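You operate a simulated robot arm through the tools that you are given. There is no shell and no other tool.

You run a simulated robot arm. Do the job below in one go: nothing can be reset, and whatever is moved stays where it is left.

## Task
Put things in order on the top of the service bench. At the end: the grey steel block from the top of the service bench stands where the green dauber stood; the green dauber stands where the blue brush stood; the blue brush from the top of the service bench stands on top of the red pins box; the white job card (marked "DUNES") from the top of the service bench stands where the grey steel block stood; whatever was shut is shut again. Leave all else as you found it, and nothing knocked over.

The check looks at the end state, three seconds after you hand in, the way a careful person would. Anything else that was tipped, shoved, dropped, spilled or broken makes it a failure.

## Robot
A 6-joint arm with a two-finger gripper, fixed in place. Base frame: the origin is at the foot of the arm, x ahead of it, y to its left, z up; the work surface is at about z = 850. Readings come in mm, degrees, newtons and seconds.
With the tool pointing down near the work surface it reaches from about 140 to 680 mm from the base axis. Its first joint turns from -66.0 to 66.0 degrees. Payload 2.45 kg.
The TCP is the grasp point between the finger pads, 30 mm short of the fingertips. In the tool frame z runs along the fingers and y along their closing line. The gripper opens to 106 mm. The gripper's body begins 79 mm behind the TCP.
Orientation is that of the tool frame in the base frame, as [roll, pitch, yaw] about the fixed x, y, z axes, in that order (R = Rz(yaw) Ry(pitch) Rx(roll)). With the fingers straight down and closing along the base's y, the tool's x points along the base's -x, its y along +y and its z along -z.

## Interface
- The arm moves only by the tool move_arm. Its argument "motion" is a list of rows, each a list of 7 numbers: the shift along the base's x, y, z in mm, then the turn, a rotation vector about the base's x, y, z in degrees, then the opening in per cent of the stroke, from 0 (shut) to 100 (fully open). In form: [[tx, ty, tz, ax, ay, az, claw], ...]. A call has 1 to 20 rows; each row is the pose to reach, as a shift and turn from the pose commanded when the call began. A row lasts 0.2 s, in which the tool goes at most 50 mm and 8.6 degrees; a call with a longer step from one row to the next is refused whole, and so is a gripper value outside its range. Where a pose cannot be reached the arm comes as near as it can. A force on the tool above 40 N (or 10 N above the force at the start of the call, whichever is more), or a blocked arm, ends the call early, and 0.2 s more pass. Each finger travels about 153 mm/s and halts on what it meets, pressing with about 40 N; the grip force reading is that of the motor and also rises with nothing between the fingers. The clock runs only during rows and for 0.2 s after the last one: add rows that repeat a pose to give the fingers time. The reply holds the time, the measured pose of the TCP, the force on the tool along the base axes, the opening and the grip force, in the units named above and with some noise, with the torque about the TCP (base axes, N m) and any sound that the robot's microphone picked up.
- Cameras (640 x 400 px; columns grow to the right, rows downward): "scene" is fixed at [49.8, 405.6, 1411.6]; the picture's right is [-0.84, -0.55, 0.00], its down [-0.27, 0.41, -0.87] and it looks along [0.48, -0.73, -0.49] (base axes); focal length 331 px, centre (320, 200). "wrist" rides on the gripper at [76, -2, -106] in the tool frame; the picture's right is [0.02, 1.00, 0.00], its down [-0.78, 0.02, -0.62] and it looks along [-0.62, 0.01, 0.78] (tool axes); focal length 247 px, centre (320, 200). There is no depth. A picture from a camera that has moved, and an enlarged one, comes with that camera's place and axes in the base frame and with its lens.
- snapshot(camera): a new picture of that camera. No time passes.
- enlarge(camera, box): a new picture of the part [left, top, right, bottom] of that camera's present view, enlarged. No time passes.
- job_done(): hands the job in; it is judged then, once.

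Places have to be worked out from the pictures, the camera data and where the tool is seen. Open the gripper and draw the arm clear of the work before you hand the job in, unless the task says otherwise.

The tools are called after "Call:" by a JSON object that holds its "name" and its "arguments". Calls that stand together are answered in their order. move_arm: Moves the arm, as the interface text tells. Its arguments: {"type":"object","properties":{"motion":{"type":"array"}},"required":["motion"]} The other tools are called the same way: snapshot (camera) takes a picture; enlarge (camera, box) takes an enlarged picture of a part of a camera's view; job_done () hands the job in.

At the start:

```text
time: 0.0
ee_pos: [342.3, -136.9, 1164.3]
tool_rot: [180.0, 0.1, 179.9]
ft_force: [0.7, -0.2, -0.4]
ft_torque: [0.0, -0.02, -0.01]
width: 106.3
grip_force: 0.1
```

scene: 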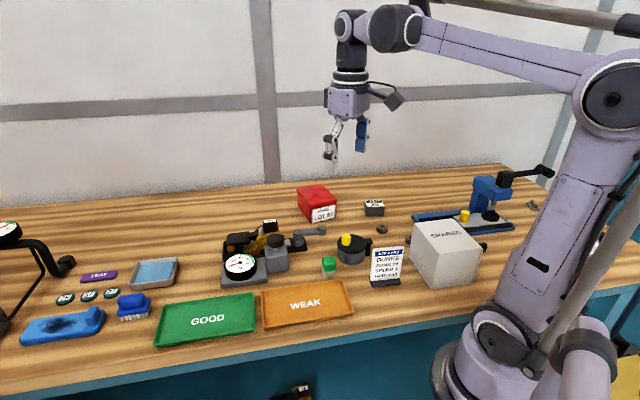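
wrist: 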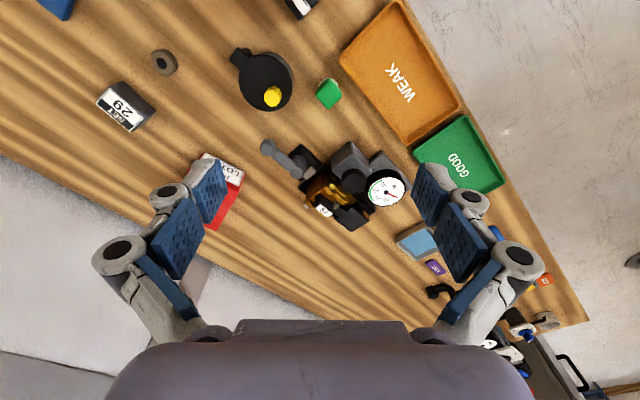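

I start by looking closely at the bench through the scene camera, to identify the block, dauber, brush, red box and job card.

Call:
{"name": "enlarge", "arguments": {"camera": "scene", "box": [280, 170, 440, 300]}}

Call:
{"name": "enlarge", "arguments": {"camera": "scene", "box": [0, 210, 190, 350]}}

Call:
{"name": "enlarge", "arguments": {"camera": "scene", "box": [200, 180, 360, 300]}}

Call:
{"name": "enlarge", "arguments": {"camera": "scene", "box": [400, 150, 560, 290]}}

Call:
{"name": "enlarge", "arguments": {"camera": "wrist", "box": [80, 0, 400, 200]}}

Call:
{"name": "enlarge", "arguments": {"camera": "wrist", "box": [330, 130, 650, 390]}}

```text
3.08 times, centred on (360, 235) of scene
camera zoom: at [49.8, 405.6, 1411.6], right [-0.84, -0.55, 0.0], down [-0.27, 0.41, -0.87], along [0.48, -0.73, -0.49], focal length 1019 px, centre (197, 92)
```

zoom: 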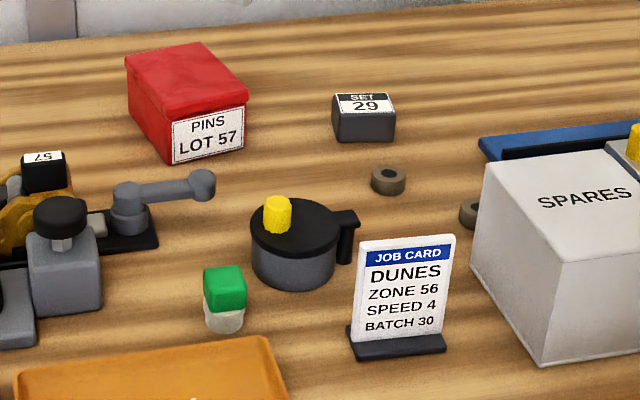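

```text
2.86 times, centred on (95, 280) of scene
camera zoom: at [49.8, 405.6, 1411.6], right [-0.84, -0.55, 0.0], down [-0.27, 0.41, -0.87], along [0.48, -0.73, -0.49], focal length 947 px, centre (963, -29)
```

zoom: 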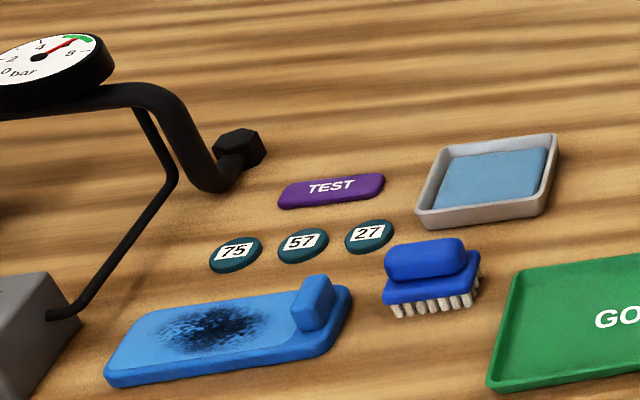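

```text
3.33 times, centred on (280, 240) of scene
camera zoom: at [49.8, 405.6, 1411.6], right [-0.84, -0.55, 0.0], down [-0.27, 0.41, -0.87], along [0.48, -0.73, -0.49], focal length 1104 px, centre (453, 67)
```

zoom: 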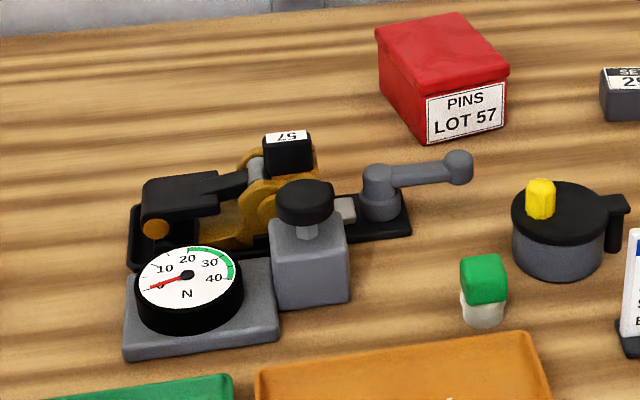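

```text
2.86 times, centred on (480, 220) of scene
camera zoom: at [49.8, 405.6, 1411.6], right [-0.84, -0.55, 0.0], down [-0.27, 0.41, -0.87], along [0.48, -0.73, -0.49], focal length 947 px, centre (-137, 143)
```

zoom: 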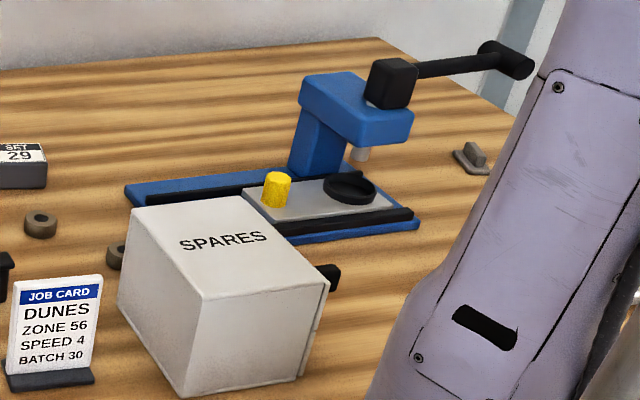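

```text
2.00 times, centred on (240, 100) of wrist
camera zoom: at [264.3, -139.6, 1269.9], right [-0.02, 1.0, 0.0], down [0.78, 0.02, 0.62], along [0.62, 0.01, -0.78], focal length 494 px, centre (480, 400)
```

zoom: 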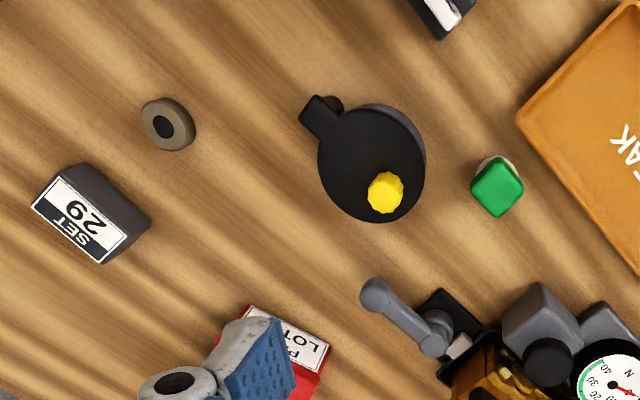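

```text
refused: 650 is not a number from 0 to 640
```

The SET 29 block looks like the grey steel block, near (402,-455). The dauber is near (370,-130), the card near (247,-184), the red box near (560,-320) and the brush near (650,205). I check more wrist-view crops to refine these.

Call:
{"name": "enlarge", "arguments": {"camera": "wrist", "box": [380, 180, 600, 380]}}

Call:
{"name": "enlarge", "arguments": {"camera": "wrist", "box": [180, 0, 360, 112]}}

Call:
{"name": "enlarge", "arguments": {"camera": "wrist", "box": [240, 110, 440, 240]}}

Call:
{"name": "enlarge", "arguments": {"camera": "scene", "box": [240, 340, 400, 400]}}

Call:
{"name": "enlarge", "arguments": {"camera": "scene", "box": [345, 190, 425, 240]}}

```text
2.00 times, centred on (490, 280) of wrist
camera zoom: at [264.3, -139.6, 1269.9], right [-0.02, 1.0, 0.0], down [0.78, 0.02, 0.62], along [0.62, 0.01, -0.78], focal length 494 px, centre (-20, 40)
```

zoom: 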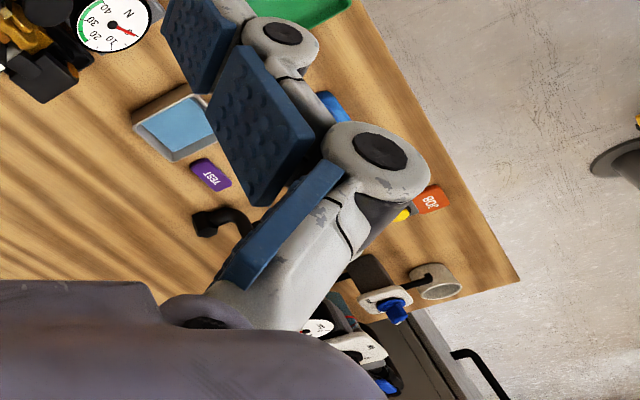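

```text
3.56 times, centred on (270, 56) of wrist
camera zoom: at [264.3, -139.6, 1269.9], right [-0.02, 1.0, 0.0], down [0.78, 0.02, 0.62], along [0.62, 0.01, -0.78], focal length 878 px, centre (498, 712)
```

zoom: 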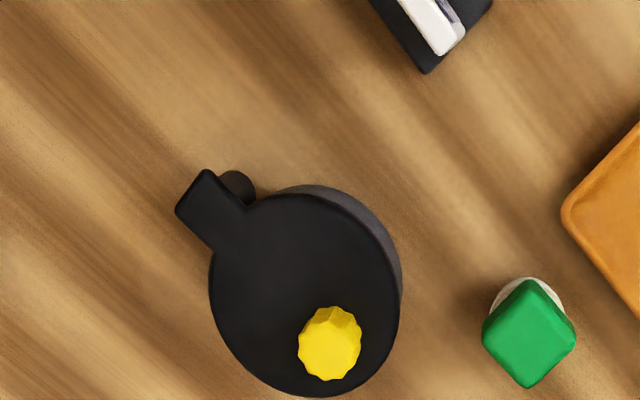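

```text
3.08 times, centred on (340, 175) of wrist
camera zoom: at [264.3, -139.6, 1269.9], right [-0.02, 1.0, 0.0], down [0.78, 0.02, 0.62], along [0.62, 0.01, -0.78], focal length 760 px, centre (258, 277)
```

zoom: 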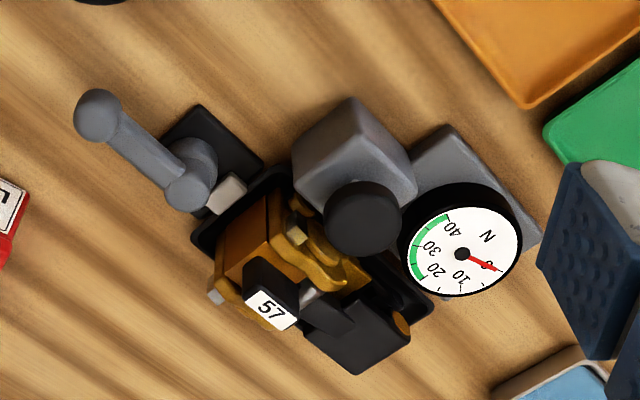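

```text
4.00 times, centred on (320, 370) of scene
camera zoom: at [49.8, 405.6, 1411.6], right [-0.84, -0.55, 0.0], down [-0.27, 0.41, -0.87], along [0.48, -0.73, -0.49], focal length 1325 px, centre (320, -480)
```

zoom: 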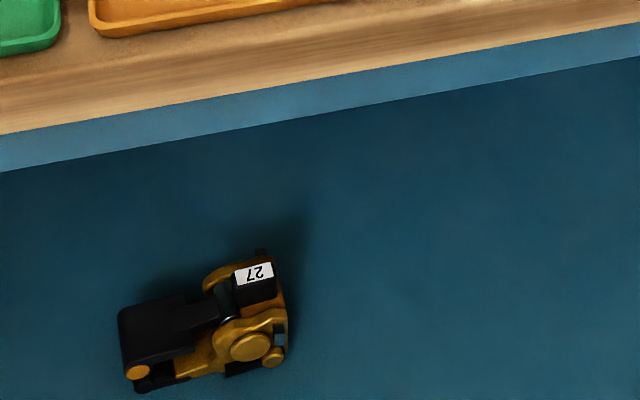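

```text
8.00 times, centred on (385, 215) of scene
camera zoom: at [49.8, 405.6, 1411.6], right [-0.84, -0.55, 0.0], down [-0.27, 0.41, -0.87], along [0.48, -0.73, -0.49], focal length 2650 px, centre (-200, 80)
```

zoom: 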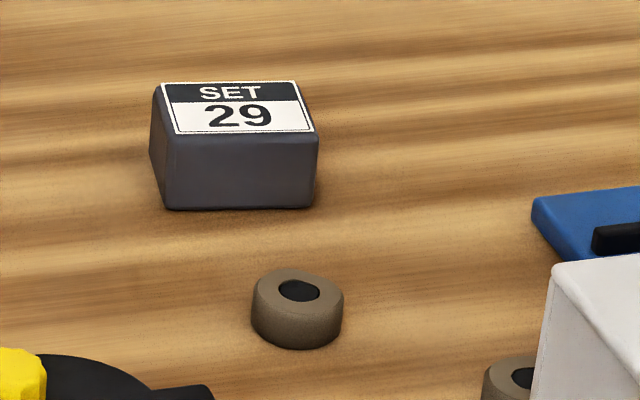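

I move the arm to the left side, turned outward, so the wrist camera can look at the brush area from nearby.

Call:
{"name": "move_arm", "arguments": {"motion": [[15, 41, -9, 0, 0, 3, 100], [31, 82, -18, 0, 0, 6, 100], [46, 123, -27, 0, 0, 9, 100], [62, 164, -36, 0, 0, 12, 100], [77, 205, -45, 0, 0, 15, 100], [93, 246, -54, 0, 0, 18, 100], [108, 287, -64, 0, 0, 18, 100]]}}

Call:
{"name": "snapshot", "arguments": {"camera": "wrist"}}

Call:
{"name": "snapshot", "arguments": {"camera": "scene"}}

```text
time: 1.6
ee_pos: [451.0, 153.6, 1099.5]
tool_rot: [-180.0, 0.0, -162.0]
ft_force: [0.8, 0.3, 0.0]
ft_torque: [-0.03, 0.0, 0.01]
width: 106.2
grip_force: 0.2
```

```text
taken
camera wrist: at [376.4, 128.0, 1205.0], right [-0.33, 0.94, 0.0], down [0.74, 0.26, 0.62], along [0.59, 0.21, -0.78], focal length 247 px, centre (320, 200)
```

wrist: 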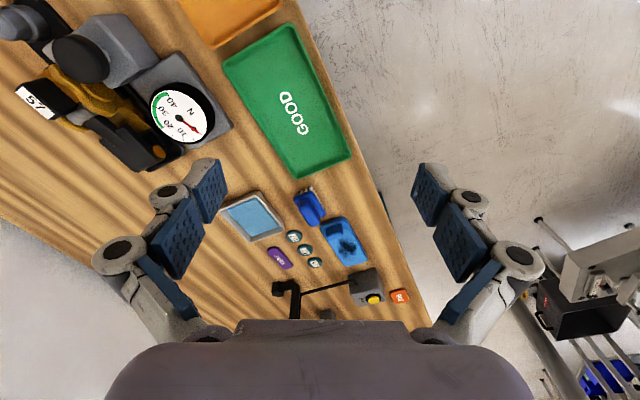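

```text
taken
```

scene: 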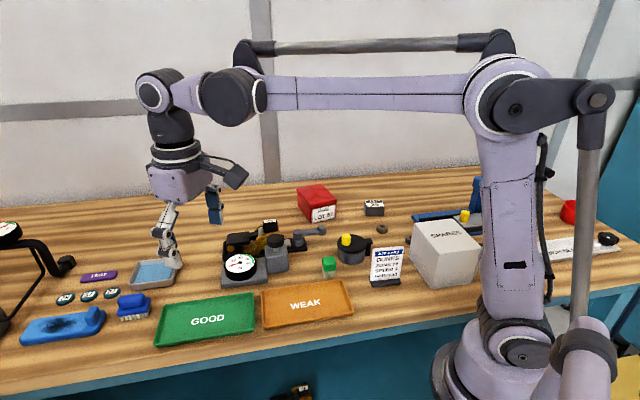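

Call:
{"name": "enlarge", "arguments": {"camera": "wrist", "box": [260, 170, 380, 260]}}

Call:
{"name": "enlarge", "arguments": {"camera": "scene", "box": [90, 270, 190, 340]}}

Call:
{"name": "enlarge", "arguments": {"camera": "wrist", "box": [540, 240, 640, 400]}}

```text
4.44 times, centred on (320, 215) of wrist
camera zoom: at [376.4, 128.0, 1205.0], right [-0.33, 0.94, 0.0], down [0.74, 0.26, 0.62], along [0.59, 0.21, -0.78], focal length 1098 px, centre (320, 133)
```

zoom: 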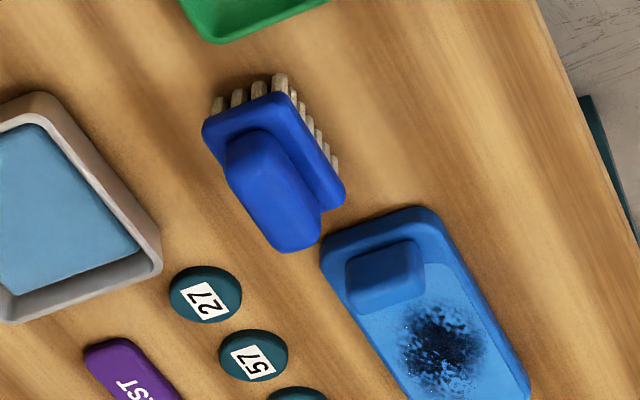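

```text
5.71 times, centred on (140, 305) of scene
camera zoom: at [49.8, 405.6, 1411.6], right [-0.84, -0.55, 0.0], down [-0.27, 0.41, -0.87], along [0.48, -0.73, -0.49], focal length 1893 px, centre (1349, -400)
```

zoom: 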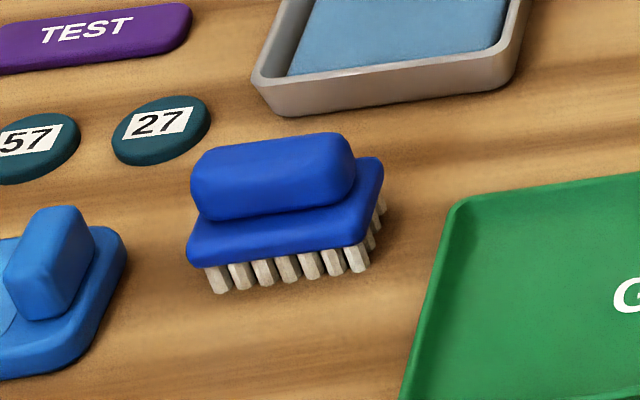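

```text
2.50 times, centred on (590, 320) of wrist
camera zoom: at [376.4, 128.0, 1205.0], right [-0.33, 0.94, 0.0], down [0.74, 0.26, 0.62], along [0.59, 0.21, -0.78], focal length 617 px, centre (-355, -100)
```

zoom: 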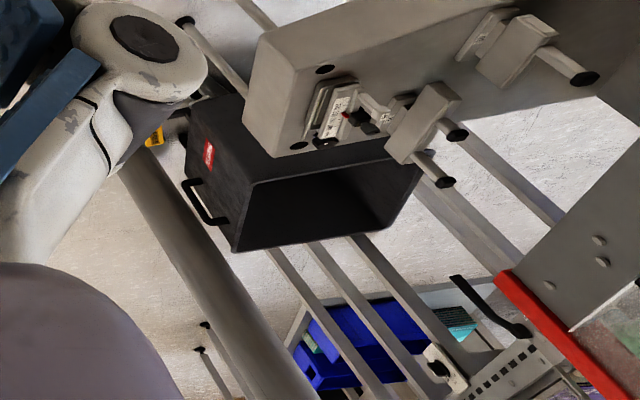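

The brush centre comes out at about (650, 203) with its long axis at roughly 44°. Next I swing over to look at the red box and the SET block.

Call:
{"name": "move_arm", "arguments": {"motion": [[-7, -47, 0, 0, 0, -6, 100], [-15, -94, 0, 0, 0, -12, 100], [-22, -141, 0, 0, 0, -18, 100], [-30, -188, 0, 0, 0, -24, 100], [-37, -235, 0, 0, 0, -30, 100], [-45, -282, 0, 0, 0, -36, 100], [-52, -329, 0, 0, 0, -42, 100], [-60, -375, 0, 0, 0, -48, 100]]}}

Call:
{"name": "snapshot", "arguments": {"camera": "wrist"}}

Call:
{"name": "enlarge", "arguments": {"camera": "wrist", "box": [240, 100, 420, 230]}}

Call:
{"name": "snapshot", "arguments": {"camera": "scene"}}

```text
time: 3.4
ee_pos: [388.3, -223.4, 1098.7]
tool_rot: [179.9, 0.0, 150.0]
ft_force: [0.4, 0.1, -0.6]
ft_torque: [0.0, -0.02, 0.02]
width: 106.1
grip_force: 0.1
```

```text
taken
camera wrist: at [320.5, -187.8, 1204.3], right [0.48, 0.88, 0.0], down [0.69, -0.38, 0.62], along [0.55, -0.3, -0.78], focal length 247 px, centre (320, 200)
```

wrist: 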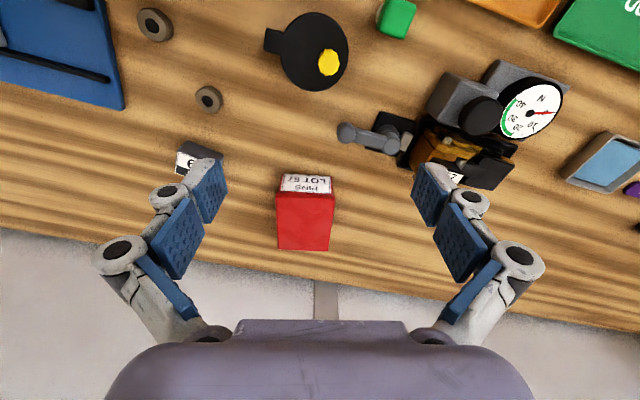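

```text
3.08 times, centred on (330, 165) of wrist
camera zoom: at [320.5, -187.8, 1204.3], right [0.48, 0.88, 0.0], down [0.69, -0.38, 0.62], along [0.55, -0.3, -0.78], focal length 760 px, centre (289, 308)
```

zoom: 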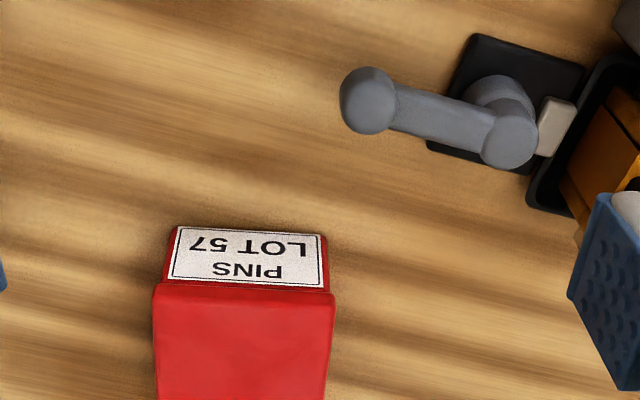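

```text
taken
```

scene: 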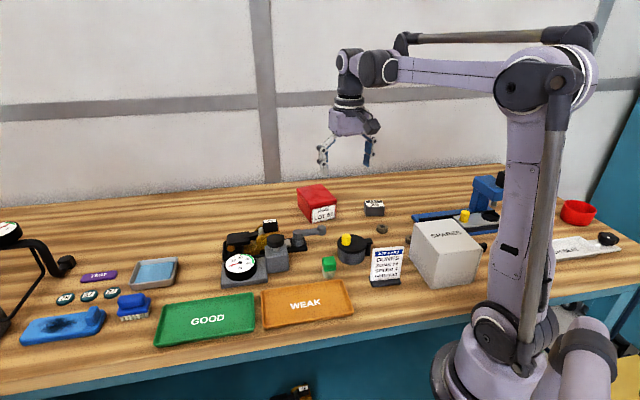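

The red box lid's top centre is about (560,-351), at z around 906, with its long axis at roughly -33°. Now I move closer to the dauber and card for a better look.

Call:
{"name": "move_arm", "arguments": {"motion": [[-32, 29, -10, 0, 0, 2.2, 100], [-64, 58, -20, 0, 0, 4.4, 100], [-96, 87, -30, 0, 0, 6.6, 100], [-128, 116, -40, 0, 0, 8.8, 100], [-160, 145, -50, 0, 0, 11, 100], [-160, 145, -50, 0, 0, 11, 100]]}}

Call:
{"name": "snapshot", "arguments": {"camera": "wrist"}}

Call:
{"name": "enlarge", "arguments": {"camera": "wrist", "box": [120, 40, 300, 200]}}

Call:
{"name": "enlarge", "arguments": {"camera": "wrist", "box": [260, 130, 400, 240]}}

Call:
{"name": "snapshot", "arguments": {"camera": "scene"}}

```text
time: 4.8
ee_pos: [225.7, -79.0, 1048.6]
tool_rot: [-180.0, 0.0, 161.1]
ft_force: [-0.2, 0.6, -0.3]
ft_torque: [-0.01, -0.03, 0.01]
width: 105.9
grip_force: 0.1
```

```text
taken
camera wrist: at [151.6, -56.0, 1154.4], right [0.3, 0.95, 0.0], down [0.74, -0.24, 0.62], along [0.59, -0.19, -0.78], focal length 247 px, centre (320, 200)
```

wrist: 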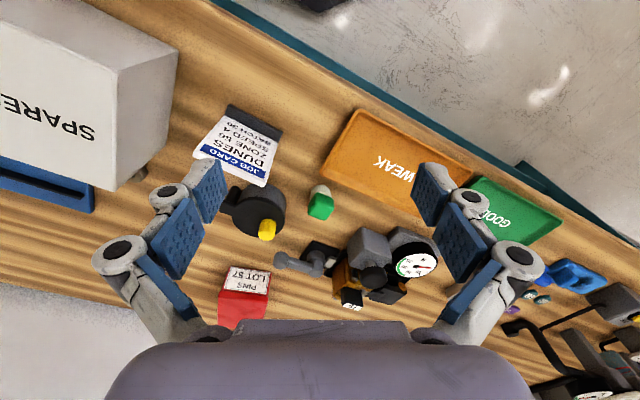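

```text
2.50 times, centred on (210, 120) of wrist
camera zoom: at [151.6, -56.0, 1154.4], right [0.3, 0.95, 0.0], down [0.74, -0.24, 0.62], along [0.59, -0.19, -0.78], focal length 617 px, centre (595, 400)
```

zoom: 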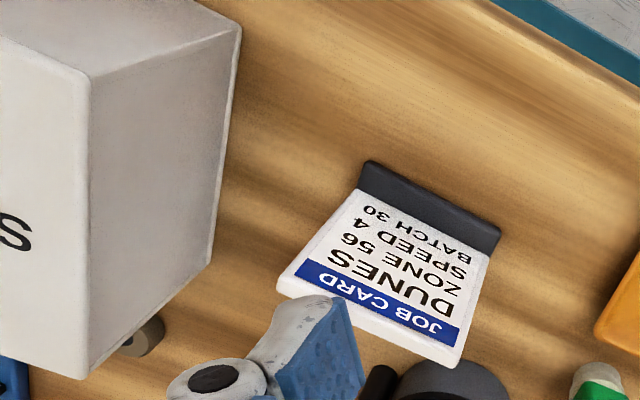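

```text
3.64 times, centred on (330, 185) of wrist
camera zoom: at [151.6, -56.0, 1154.4], right [0.3, 0.95, 0.0], down [0.74, -0.24, 0.62], along [0.59, -0.19, -0.78], focal length 898 px, centre (284, 254)
```

zoom: 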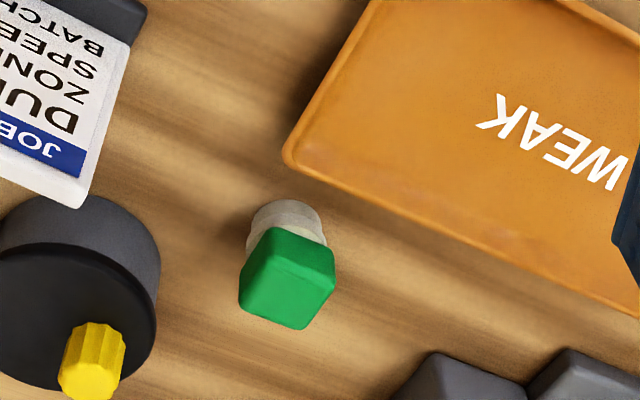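

```text
taken
```

scene: 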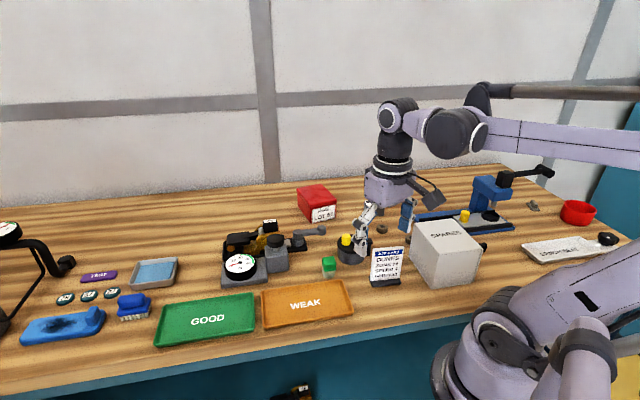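

The dauber is at about (368.5,-126) with yaw around 40°. The card is at about (245,-178) and leans back roughly 10°. I start with the brush: hover above it with the jaws turned across its short side, and check the reach.

Call:
{"name": "move_arm", "arguments": {"motion": [[35, 24, 0, 0, 0, 5, 100], [70, 47, 0, 0, 0, 10, 100], [105, 71, 0, 0, 0, 15, 100], [140, 94, 0, 0, 0, 20, 100], [175, 118, 0, 0, 0, 25, 100], [210, 142, 0, 0, 0, 30, 100], [245, 165, 0, 0, 0, 36, 100], [280, 189, 0, 0, 0, 42, 100], [315, 212, 0, 0, 0, 48, 100], [350, 236, -10, 0, 0, 54, 90], [385, 259, -30, 0, 0, 60, 80], [420, 283, -50, 0, 0, 63, 70], [420, 283, -50, 0, 0, 63, 66], [420, 283, -50, 0, 0, 63, 66]]}}

Call:
{"name": "snapshot", "arguments": {"camera": "wrist"}}

Call:
{"name": "snapshot", "arguments": {"camera": "scene"}}

```text
time: 7.8
ee_pos: [640.8, 200.3, 995.8]
tool_rot: [-180.0, 0.1, -136.0]
ft_force: [0.2, -0.4, 0.3]
ft_torque: [0.01, -0.01, -0.01]
width: 70.0
grip_force: 0.0
out of reach, approached as far as the arm can: row 12, 13, 14
```

```text
taken
camera wrist: at [585.9, 145.7, 1102.2], right [-0.71, 0.7, 0.0], down [0.55, 0.56, 0.62], along [0.44, 0.44, -0.78], focal length 247 px, centre (320, 200)
```

wrist: 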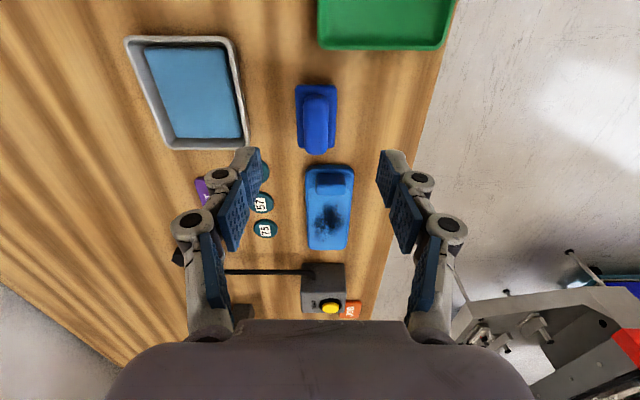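

```text
taken
```

scene: 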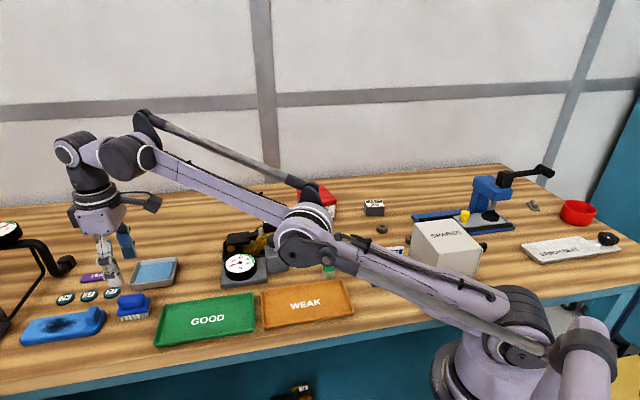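

Reach ends about 10 mm short with the tool vertical. I enlarge to measure the brush precisely from here before tilting the tool outward.

Call:
{"name": "enlarge", "arguments": {"camera": "wrist", "box": [270, 70, 370, 170]}}

```text
4.00 times, centred on (320, 120) of wrist
camera zoom: at [585.9, 145.7, 1102.2], right [-0.71, 0.7, 0.0], down [0.55, 0.56, 0.62], along [0.44, 0.44, -0.78], focal length 988 px, centre (320, 520)
```

zoom: 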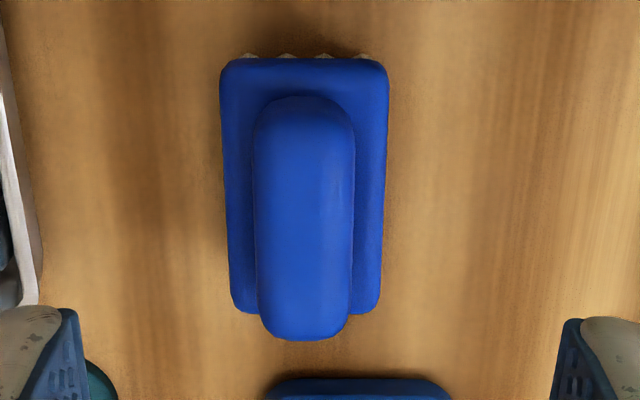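

The brush plate is about 60×37 mm, centred near (649.5, 203) at yaw about 45°. I tilt the tool 10° outward along the brush's long axis to gain reach, and read where the TCP ends up.

Call:
{"name": "move_arm", "arguments": {"motion": [[0, 0, 0, 3.5, -3.5, 0.6, 66], [0, 0, 0, 7.1, -7.05, 1.2, 66], [0, 0, 0, 7.1, -7.05, 1.2, 66], [0, 0, 0, 7.1, -7.05, 1.2, 66]]}}

Call:
{"name": "enlarge", "arguments": {"camera": "wrist", "box": [220, 60, 420, 220]}}

```text
time: 8.8
ee_pos: [655.6, 204.1, 1006.5]
tool_rot: [179.7, 10.1, -134.8]
ft_force: [-0.1, -0.7, 0.3]
ft_torque: [-0.01, 0.01, -0.02]
width: 69.9
grip_force: 0.0
out of reach, approached as far as the arm can: row 2, 3, 4
```

```text
2.50 times, centred on (320, 140) of wrist
camera zoom: at [590.1, 136.2, 1097.2], right [-0.72, 0.69, 0.0], down [0.46, 0.48, 0.75], along [0.52, 0.54, -0.66], focal length 617 px, centre (320, 350)
```

zoom: 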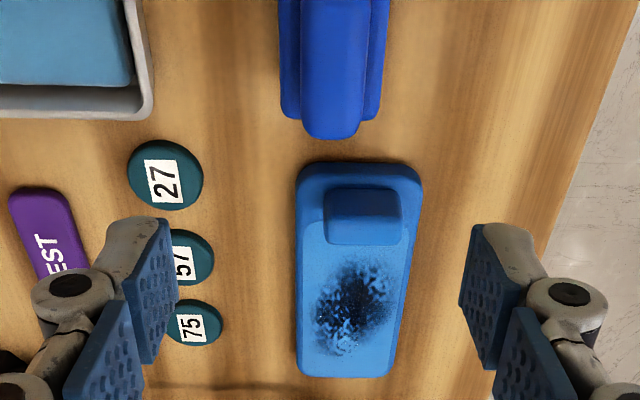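

The tilt was reached, but the TCP sits at about (655,204,1006). I lower 50 mm, still about 30 mm above the brush, to see how the reach behaves lower down.

Call:
{"name": "move_arm", "arguments": {"motion": [[0, 0, -17, 0, 0, 0, 66], [0, 0, -34, 0, 0, 0, 66], [0, 0, -50, 0, 0, 0, 66], [0, 0, -50, 0, 0, 0, 66]]}}

Call:
{"name": "enlarge", "arguments": {"camera": "wrist", "box": [220, 60, 420, 220]}}

```text
time: 9.8
ee_pos: [677.0, 211.5, 964.5]
tool_rot: [179.9, 10.0, -134.8]
ft_force: [-0.2, -0.1, 0.3]
ft_torque: [0.04, 0.01, -0.01]
width: 70.1
grip_force: 0.0
out of reach, approached as far as the arm can: row 1, 2, 3, 4
```

```text
2.50 times, centred on (320, 140) of wrist
camera zoom: at [611.7, 142.2, 1054.4], right [-0.72, 0.69, 0.0], down [0.46, 0.48, 0.75], along [0.52, 0.54, -0.66], focal length 617 px, centre (320, 350)
```

zoom: 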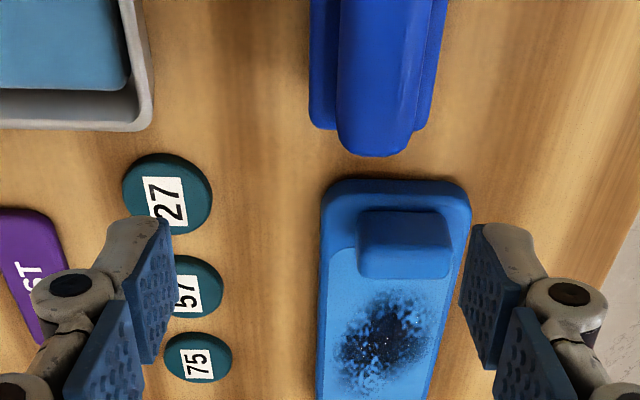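

Lowering pushed the TCP outward to (677,211,964), which suggests a joint limit or the wrong elbow branch. I look at the arm's shape in the scene.

Call:
{"name": "snapshot", "arguments": {"camera": "scene"}}

```text
taken
```

scene: 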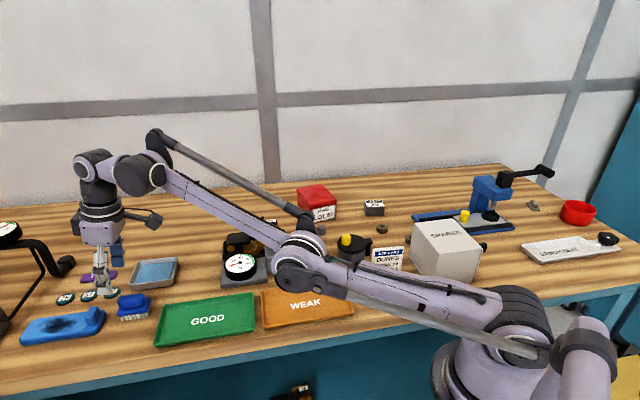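

The arm looks straight or slightly past straight, with the elbow sagging. I un-tilt and draw back and up to restore the normal elbow posture, checking as I go.

Call:
{"name": "move_arm", "arguments": {"motion": [[0, 0, 15, -3.5, 3.5, -0.6, 66], [0, 0, 30, -7.1, 7.05, -1.2, 66], [-20, -6, 45, -7.1, 7.05, -1.2, 66], [-40, -12, 60, -7.1, 7.05, -1.2, 66]]}}

Call:
{"name": "snapshot", "arguments": {"camera": "scene"}}

```text
time: 10.8
ee_pos: [634.4, 198.2, 1012.6]
tool_rot: [-180.0, 0.1, -136.0]
ft_force: [-0.7, 0.5, 0.3]
ft_torque: [0.0, 0.03, -0.01]
width: 70.2
grip_force: 0.0
out of reach, approached as far as the arm can: row 1, 2, 3, 4
```

```text
taken
```

scene: 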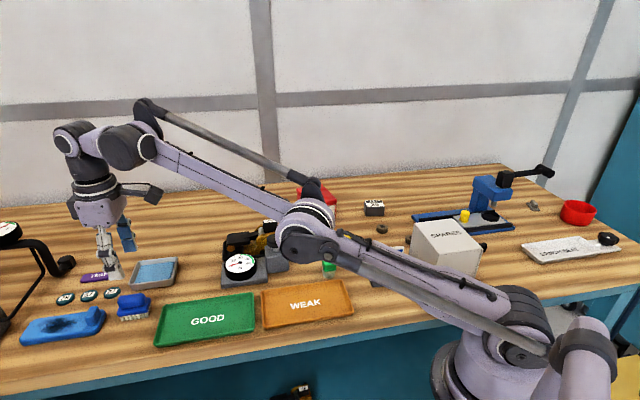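

The elbow is on the wrong side of straight: the TCP lags the command. I stretch outward at this height so the arm goes fully straight, and will then press the target downward so the elbow folds the right way.

Call:
{"name": "move_arm", "arguments": {"motion": [[30, 9, 0, 0, 0, 0, 66], [60, 19, 0, 0, 0, 0, 66], [90, 28, 0, 0, 0, 0, 66], [90, 28, 0, 0, 0, 0, 66]]}}

Call:
{"name": "snapshot", "arguments": {"camera": "scene"}}

```text
time: 11.8
ee_pos: [642.0, 200.3, 990.5]
tool_rot: [-180.0, 0.1, -135.9]
ft_force: [-0.2, 0.4, 0.1]
ft_torque: [-0.01, 0.0, -0.02]
width: 69.8
grip_force: 0.1
out of reach, approached as far as the arm can: row 1, 2, 3, 4
```

```text
taken
```

scene: 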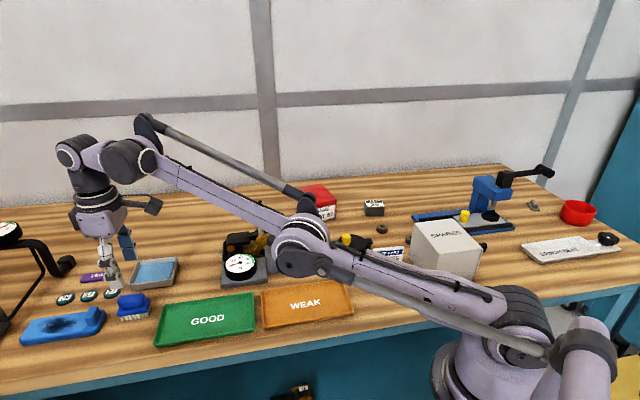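

Now the arm is fully straight. I step the target down and slightly inward, staying above the brush, so the elbow should fold upward.

Call:
{"name": "move_arm", "arguments": {"motion": [[-15, -5, -45, 0, 0, 0, 66], [-52, -16, -75, 0, 0, 0, 66], [-52, -16, -75, 0, 0, 0, 66]]}}

Call:
{"name": "snapshot", "arguments": {"camera": "scene"}}

Call:
{"name": "snapshot", "arguments": {"camera": "wrist"}}

```text
time: 12.6
ee_pos: [649.8, 203.7, 944.0]
tool_rot: [180.0, 0.0, -135.9]
ft_force: [-0.5, 0.7, 0.8]
ft_torque: [-0.01, 0.01, 0.01]
width: 70.0
grip_force: 0.1
out of reach, approached as far as the arm can: row 1, 2, 3
```

```text
taken
```

scene: 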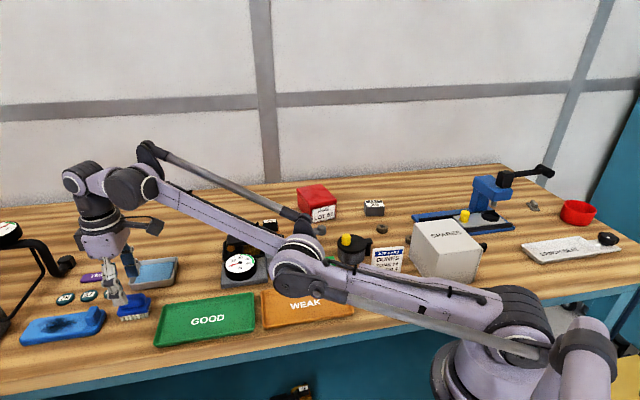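

```text
taken
camera wrist: at [595.2, 149.0, 1050.2], right [-0.71, 0.7, 0.0], down [0.55, 0.56, 0.62], along [0.44, 0.44, -0.78], focal length 247 px, centre (320, 200)
```

wrist: 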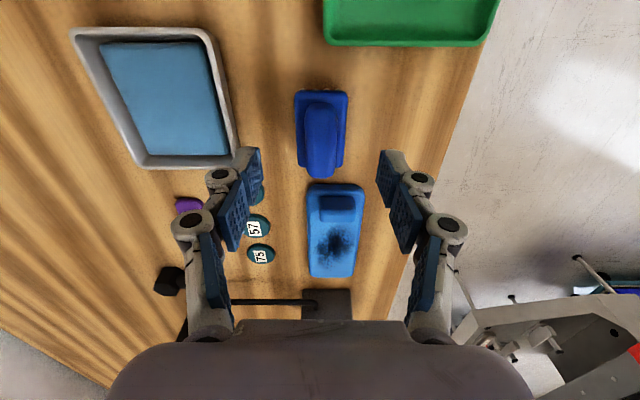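

The TCP is now above the brush, but the elbow still sags and the arm remains past straight. I raise and over-stretch to get it truly straight, then check the elbow line.

Call:
{"name": "move_arm", "arguments": {"motion": [[10, 3, 45, 0, 0, 0, 66], [22, 7, 90, 0, 0, 0, 66], [35, 11, 135, 0, 0, 0, 66], [55, 17, 180, 0, 0, 0, 66], [75, 23, 215, 0, 0, 0, 66], [100, 31, 215, 0, 0, 0, 66], [130, 40, 215, 0, 0, 0, 66], [130, 40, 215, 0, 0, 0, 66]]}}

Call:
{"name": "snapshot", "arguments": {"camera": "scene"}}

```text
time: 14.4
ee_pos: [611.3, 186.0, 1079.9]
tool_rot: [179.9, 0.1, -135.9]
ft_force: [0.2, 1.4, -0.5]
ft_torque: [-0.02, 0.02, 0.0]
width: 70.1
grip_force: 0.0
out of reach, approached as far as the arm can: row 1, 2, 3, 4, 5, 6, 7, 8
```

```text
taken
```

scene: 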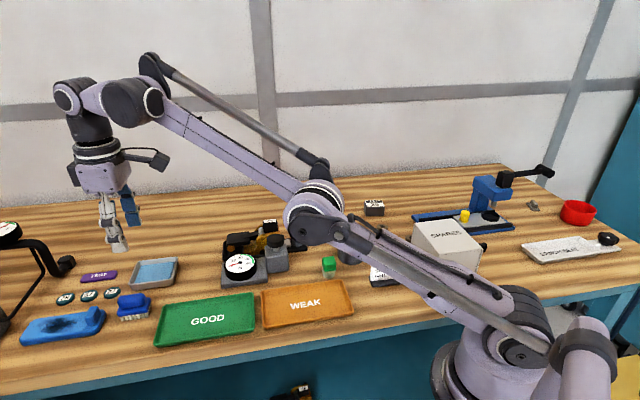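

The arm now looks straight. I bring the target inward while it is still beyond reach, then descend vertically so the crossing into reach bends the elbow upward. I do this in part first, to stay high and safe.

Call:
{"name": "move_arm", "arguments": {"motion": [[-48, -15, 0, 0, 0, 0, 66], [-96, -30, 0, 0, 0, 0, 66], [-144, -45, 0, 0, 0, 0, 66], [-153, -47, 0, 0, 0, 0, 66], [-153, -47, -48, 0, 0, 0, 66], [-153, -47, -96, 0, 0, 0, 66]]}}

Call:
{"name": "snapshot", "arguments": {"camera": "scene"}}

```text
refused: row 1 steps farther than a row can; nothing moved
```

```text
taken
```

scene: 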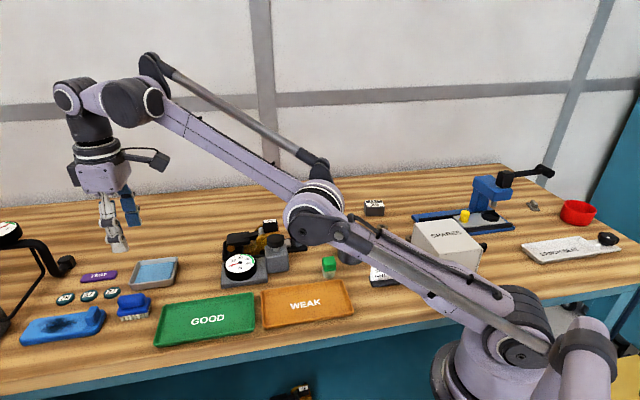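

A row was slightly over 50 mm, so it was refused. I resend it with smaller steps.

Call:
{"name": "move_arm", "arguments": {"motion": [[-40, -12, 0, 0, 0, 0, 66], [-80, -24, 0, 0, 0, 0, 66], [-120, -36, 0, 0, 0, 0, 66], [-153, -47, 0, 0, 0, 0, 66], [-153, -47, -48, 0, 0, 0, 66], [-153, -47, -96, 0, 0, 0, 66]]}}

Call:
{"name": "snapshot", "arguments": {"camera": "scene"}}

```text
time: 15.8
ee_pos: [519.5, 165.6, 1102.3]
tool_rot: [179.9, -0.1, -136.1]
ft_force: [1.3, -0.2, -0.6]
ft_torque: [-0.01, 0.01, -0.01]
width: 70.0
grip_force: 0.0
out of reach, approached as far as the arm can: row 2, 3, 4, 5, 6
```

```text
taken
```

scene: 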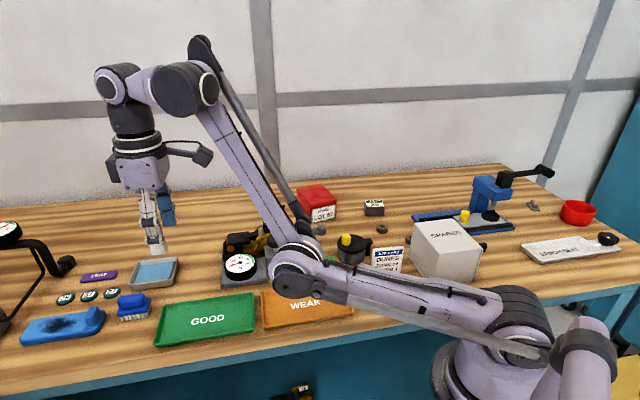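

The commands evidently restart from the reached pose, and the elbow is still in the low branch. I stretch out high to straighten, then drop straight down in the same call so the forearm folds downward with the elbow up.

Call:
{"name": "move_arm", "arguments": {"motion": [[36, 11, 24, 0, 0, 0, 66], [72, 22, 48, 0, 0, 0, 66], [106, 34, 48, 0, 0, 0, 66], [120, 38, 48, 0, 0, 0, 66], [120, 38, 48, 0, 0, 0, 66], [120, 38, 48, 0, 0, 0, 66], [115, 36, 3, 0, 0, 0, 66], [110, 35, -42, 0, 0, 0, 66], [106, 34, -87, 0, 0, 0, 66], [106, 34, -132, 0, 0, 0, 66], [106, 34, -132, 0, 0, 0, 66]]}}

Call:
{"name": "snapshot", "arguments": {"camera": "scene"}}

```text
time: 18.2
ee_pos: [639.7, 201.1, 970.4]
tool_rot: [179.9, 0.0, -136.0]
ft_force: [0.0, -0.4, 0.6]
ft_torque: [-0.06, -0.03, 0.0]
width: 69.9
grip_force: 0.1
out of reach, approached as far as the arm can: row 2, 3, 4, 5, 6, 7, 8, 10, 11
```

```text
taken
```

scene: 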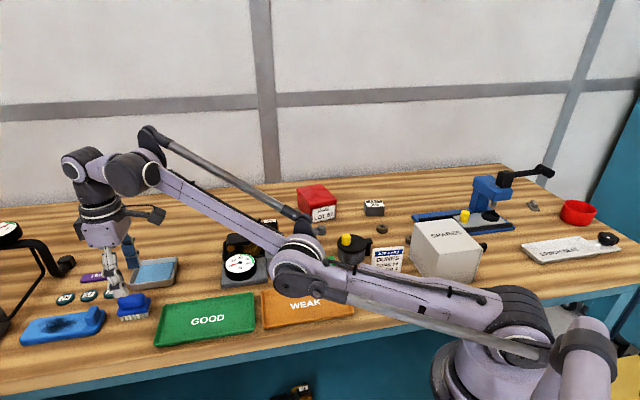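

The upper arm is sitting at its lower joint limit with the elbow below the line. I plan to swing to an empty direction (azimuth about -3°), then tilt the tool outward and lower the wrist so the elbow is forced back through straight. The swing comes first.

Call:
{"name": "move_arm", "arguments": {"motion": [[11, -33, 8, 0, 0, -6.8, 66], [19, -68, 16, 0, 0, -13.6, 66], [25, -102, 24, 0, 0, -20.4, 66], [29, -137, 30, 0, 0, -27.2, 66], [32, -172, 30, 0, 0, -34, 66], [32, -208, 30, 0, 0, -40.8, 66], [31, -242, 30, 0, 0, -47.6, 66], [31, -242, 30, 0, 0, -47.6, 66]]}}

Call:
{"name": "snapshot", "arguments": {"camera": "scene"}}

Call:
{"name": "snapshot", "arguments": {"camera": "wrist"}}

```text
time: 20.0
ee_pos: [668.2, -39.3, 1000.3]
tool_rot: [-180.0, 0.1, 176.2]
ft_force: [0.0, 0.6, 0.2]
ft_torque: [0.01, 0.0, 0.0]
width: 69.8
grip_force: 0.1
```

```text
taken
```

scene: 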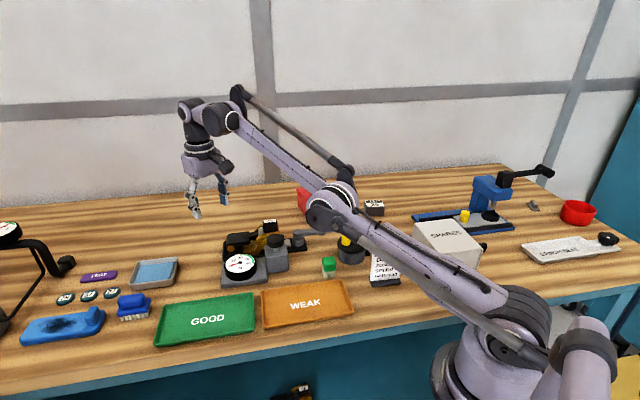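

```text
taken
camera wrist: at [590.0, -36.9, 1107.1], right [0.04, 1.0, 0.0], down [0.78, -0.03, 0.62], along [0.62, -0.03, -0.78], focal length 247 px, centre (320, 200)
```

wrist: 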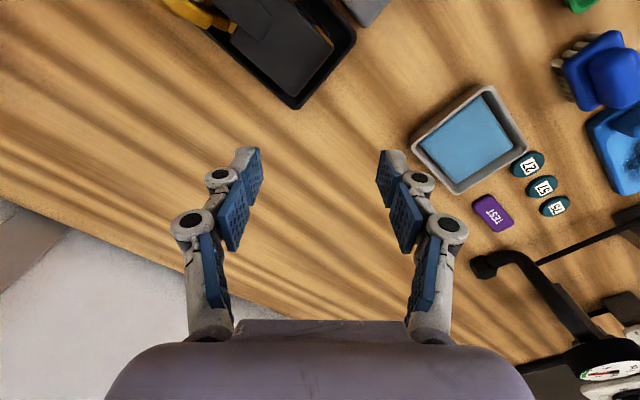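

All rows were reached this time and the arm is nearly straight over an empty part of the bench. Now I tilt outward to 45° while lowering the wrist, to force the elbow into the normal upper branch.

Call:
{"name": "move_arm", "arguments": {"motion": [[27, -1.6, -14, -0.38, -6.42, 0, 66], [52, -3, -25, -0.76, -12.84, 0, 66], [76, -4.5, -34, -1.15, -19.27, 0, 66], [97, -5.8, -41, -1.53, -25.66, 0, 66], [116, -6.9, -45, -1.91, -32.05, 0, 66], [134, -8, -47, -2.3, -38.5, 0, 66], [148, -8.8, -48, -2.7, -44.9, 0, 66], [148, -8.8, -48, -2.7, -44.9, 0, 66]]}}

Call:
{"name": "snapshot", "arguments": {"camera": "scene"}}

```text
time: 21.8
ee_pos: [818.8, -51.4, 950.5]
tool_rot: [179.8, 45.1, 176.4]
ft_force: [-0.8, 0.0, -0.3]
ft_torque: [-0.01, -0.07, 0.04]
width: 69.9
grip_force: 0.0
out of reach, approached as far as the arm can: row 3, 4, 5, 6, 7
```

```text
taken
```

scene: 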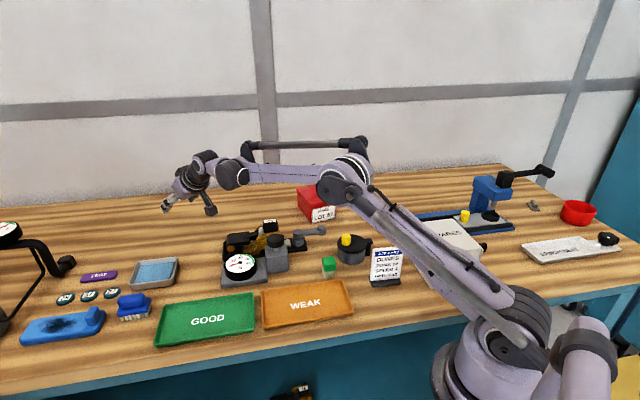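

The elbow is back in the normal upper branch. I now draw back and reduce the tilt to about 12°, well inside reach.

Call:
{"name": "move_arm", "arguments": {"motion": [[-33, 2, 8, 0.33, 5.49, 0, 66], [-66, 4, 17, 0.66, 10.98, 0, 66], [-99, 6, 25, 0.99, 16.5, 0, 66], [-132, 8, 33, 1.32, 21.96, 0, 66], [-165, 10, 42, 1.65, 27.4, 0, 66], [-198, 12, 50, 1.98, 32.9, 0, 66], [-198, 12, 50, 1.98, 32.9, 0, 66]]}}

Call:
{"name": "snapshot", "arguments": {"camera": "scene"}}

```text
time: 23.4
ee_pos: [619.7, -35.6, 1002.9]
tool_rot: [179.9, 12.0, 176.4]
ft_force: [-0.6, -0.5, 0.9]
ft_torque: [0.03, 0.04, 0.0]
width: 69.8
grip_force: 0.0
```

```text
taken
```

scene: 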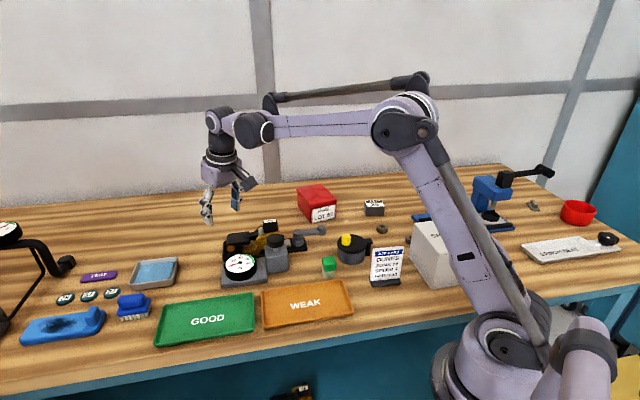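

The arm posture is healthy and the bench is undisturbed. I move to hover above the brush, tilted 12° along its long axis.

Call:
{"name": "move_arm", "arguments": {"motion": [[4, 34, 0, 0, 0, 7, 66], [8, 68, 0, 0, 0, 14, 66], [13, 102, 0, 0, 0, 21, 66], [17, 136, -10, 0, 0, 28, 66], [21, 170, -20, 0, 0, 35, 66], [26, 205, -32, 0, 0, 42, 66], [30, 238.6, -45, 0, 0, 48.8, 66], [30, 238.6, -45, 0, 0, 48.8, 66]]}}

Call:
{"name": "snapshot", "arguments": {"camera": "wrist"}}

Call:
{"name": "enlarge", "arguments": {"camera": "wrist", "box": [240, 90, 400, 200]}}

```text
time: 25.2
ee_pos: [651.6, 201.2, 957.0]
tool_rot: [179.8, 12.1, -134.7]
ft_force: [0.0, -0.2, -0.1]
ft_torque: [0.0, -0.05, -0.03]
width: 70.1
grip_force: 0.2
```

```text
taken
camera wrist: at [583.4, 131.5, 1044.2], right [-0.73, 0.69, 0.0], down [0.44, 0.46, 0.77], along [0.53, 0.56, -0.64], focal length 247 px, centre (320, 200)
```

wrist: 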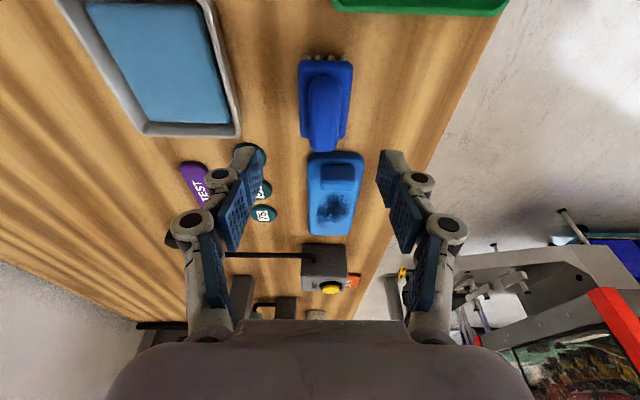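

```text
3.64 times, centred on (320, 145) of wrist
camera zoom: at [583.4, 131.5, 1044.2], right [-0.73, 0.69, 0.0], down [0.44, 0.46, 0.77], along [0.53, 0.56, -0.64], focal length 898 px, centre (320, 400)
```

zoom: 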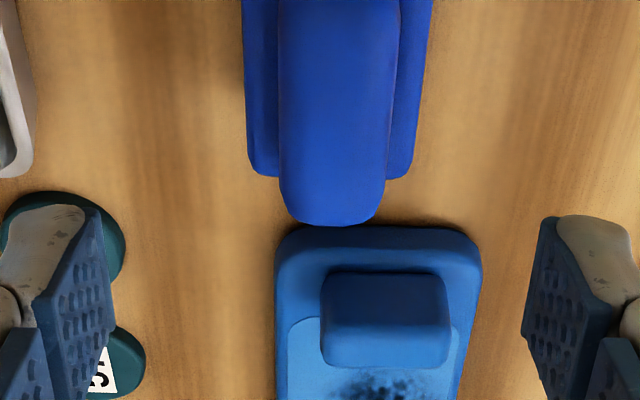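

I measure the brush axis about 1.6 mm to one side and 1.8 mm further out than the TCP. I correct for that and descend to z of about 887 with the jaws open.

Call:
{"name": "move_arm", "arguments": {"motion": [[0.2, 2.2, -25, 0, 0, 0, 66], [0.2, 2.2, -50, 0, 0, 0, 66], [0.2, 2.2, -69, 0, 0, 0, 66], [0.2, 2.2, -69, 0, 0, 0, 66]]}}

Call:
{"name": "snapshot", "arguments": {"camera": "wrist"}}

Call:
{"name": "enlarge", "arguments": {"camera": "scene", "box": [60, 220, 200, 340]}}

```text
time: 26.2
ee_pos: [651.5, 206.0, 887.5]
tool_rot: [179.9, 12.0, -134.8]
ft_force: [-0.3, -0.4, -0.2]
ft_torque: [-0.01, -0.04, -0.02]
width: 69.8
grip_force: 0.0
```

```text
taken
camera wrist: at [582.0, 134.7, 974.2], right [-0.72, 0.69, 0.0], down [0.44, 0.46, 0.77], along [0.53, 0.56, -0.64], focal length 247 px, centre (320, 200)
```

wrist: 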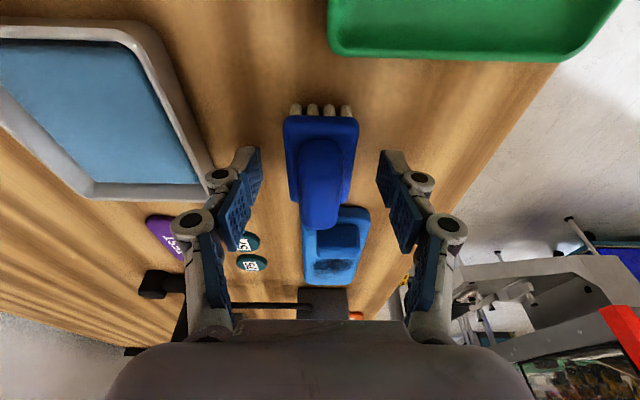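

```text
3.33 times, centred on (130, 280) of scene
camera zoom: at [49.8, 405.6, 1411.6], right [-0.84, -0.55, 0.0], down [-0.27, 0.41, -0.87], along [0.48, -0.73, -0.49], focal length 1104 px, centre (953, -67)
```

zoom: 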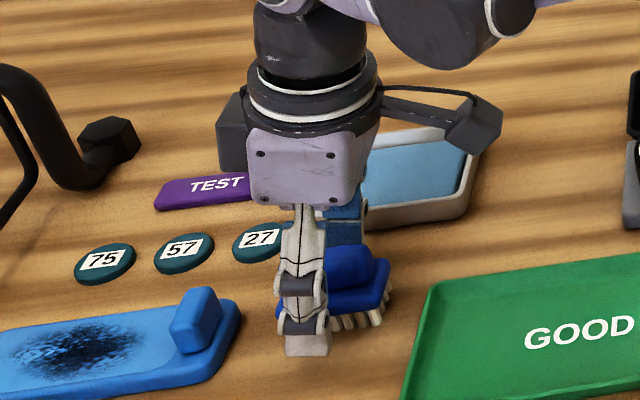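

The brush sits centred between the pads, with the fingertips just above the bench. I close the gripper.

Call:
{"name": "move_arm", "arguments": {"motion": [[0, 0, 0, 0, 0, 0, 40], [0, 0, 0, 0, 0, 0, 20], [0, 0, 0, 0, 0, 0, 5], [0, 0, 0, 0, 0, 0, 5]]}}

Call:
{"name": "snapshot", "arguments": {"camera": "wrist"}}

Call:
{"name": "enlarge", "arguments": {"camera": "scene", "box": [60, 220, 200, 340]}}

```text
time: 27.2
ee_pos: [650.2, 204.4, 886.3]
tool_rot: [179.9, 12.2, -134.8]
ft_force: [1.5, 0.2, 0.7]
ft_torque: [0.0, -0.01, -0.01]
width: 36.8
grip_force: 39.7
```

```text
taken
camera wrist: at [582.0, 134.6, 974.6], right [-0.72, 0.69, 0.0], down [0.44, 0.46, 0.77], along [0.53, 0.56, -0.64], focal length 247 px, centre (320, 200)
```

wrist: 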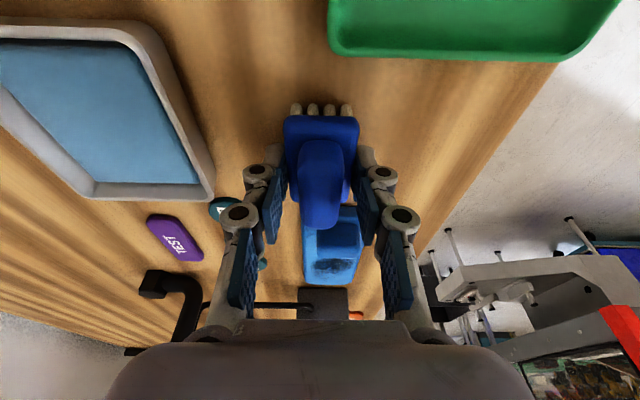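

```text
3.33 times, centred on (130, 280) of scene
camera zoom: at [49.8, 405.6, 1411.6], right [-0.84, -0.55, 0.0], down [-0.27, 0.41, -0.87], along [0.48, -0.73, -0.49], focal length 1104 px, centre (953, -67)
```

zoom: 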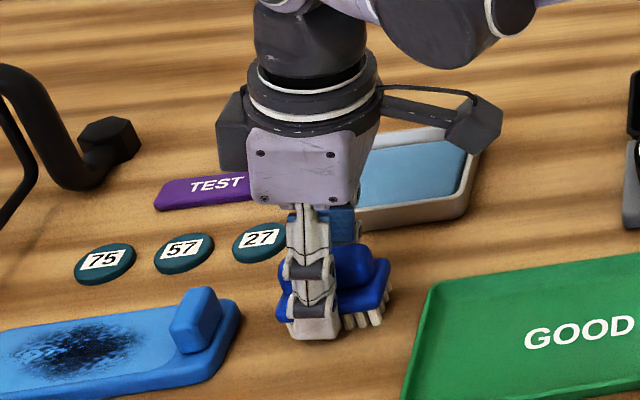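

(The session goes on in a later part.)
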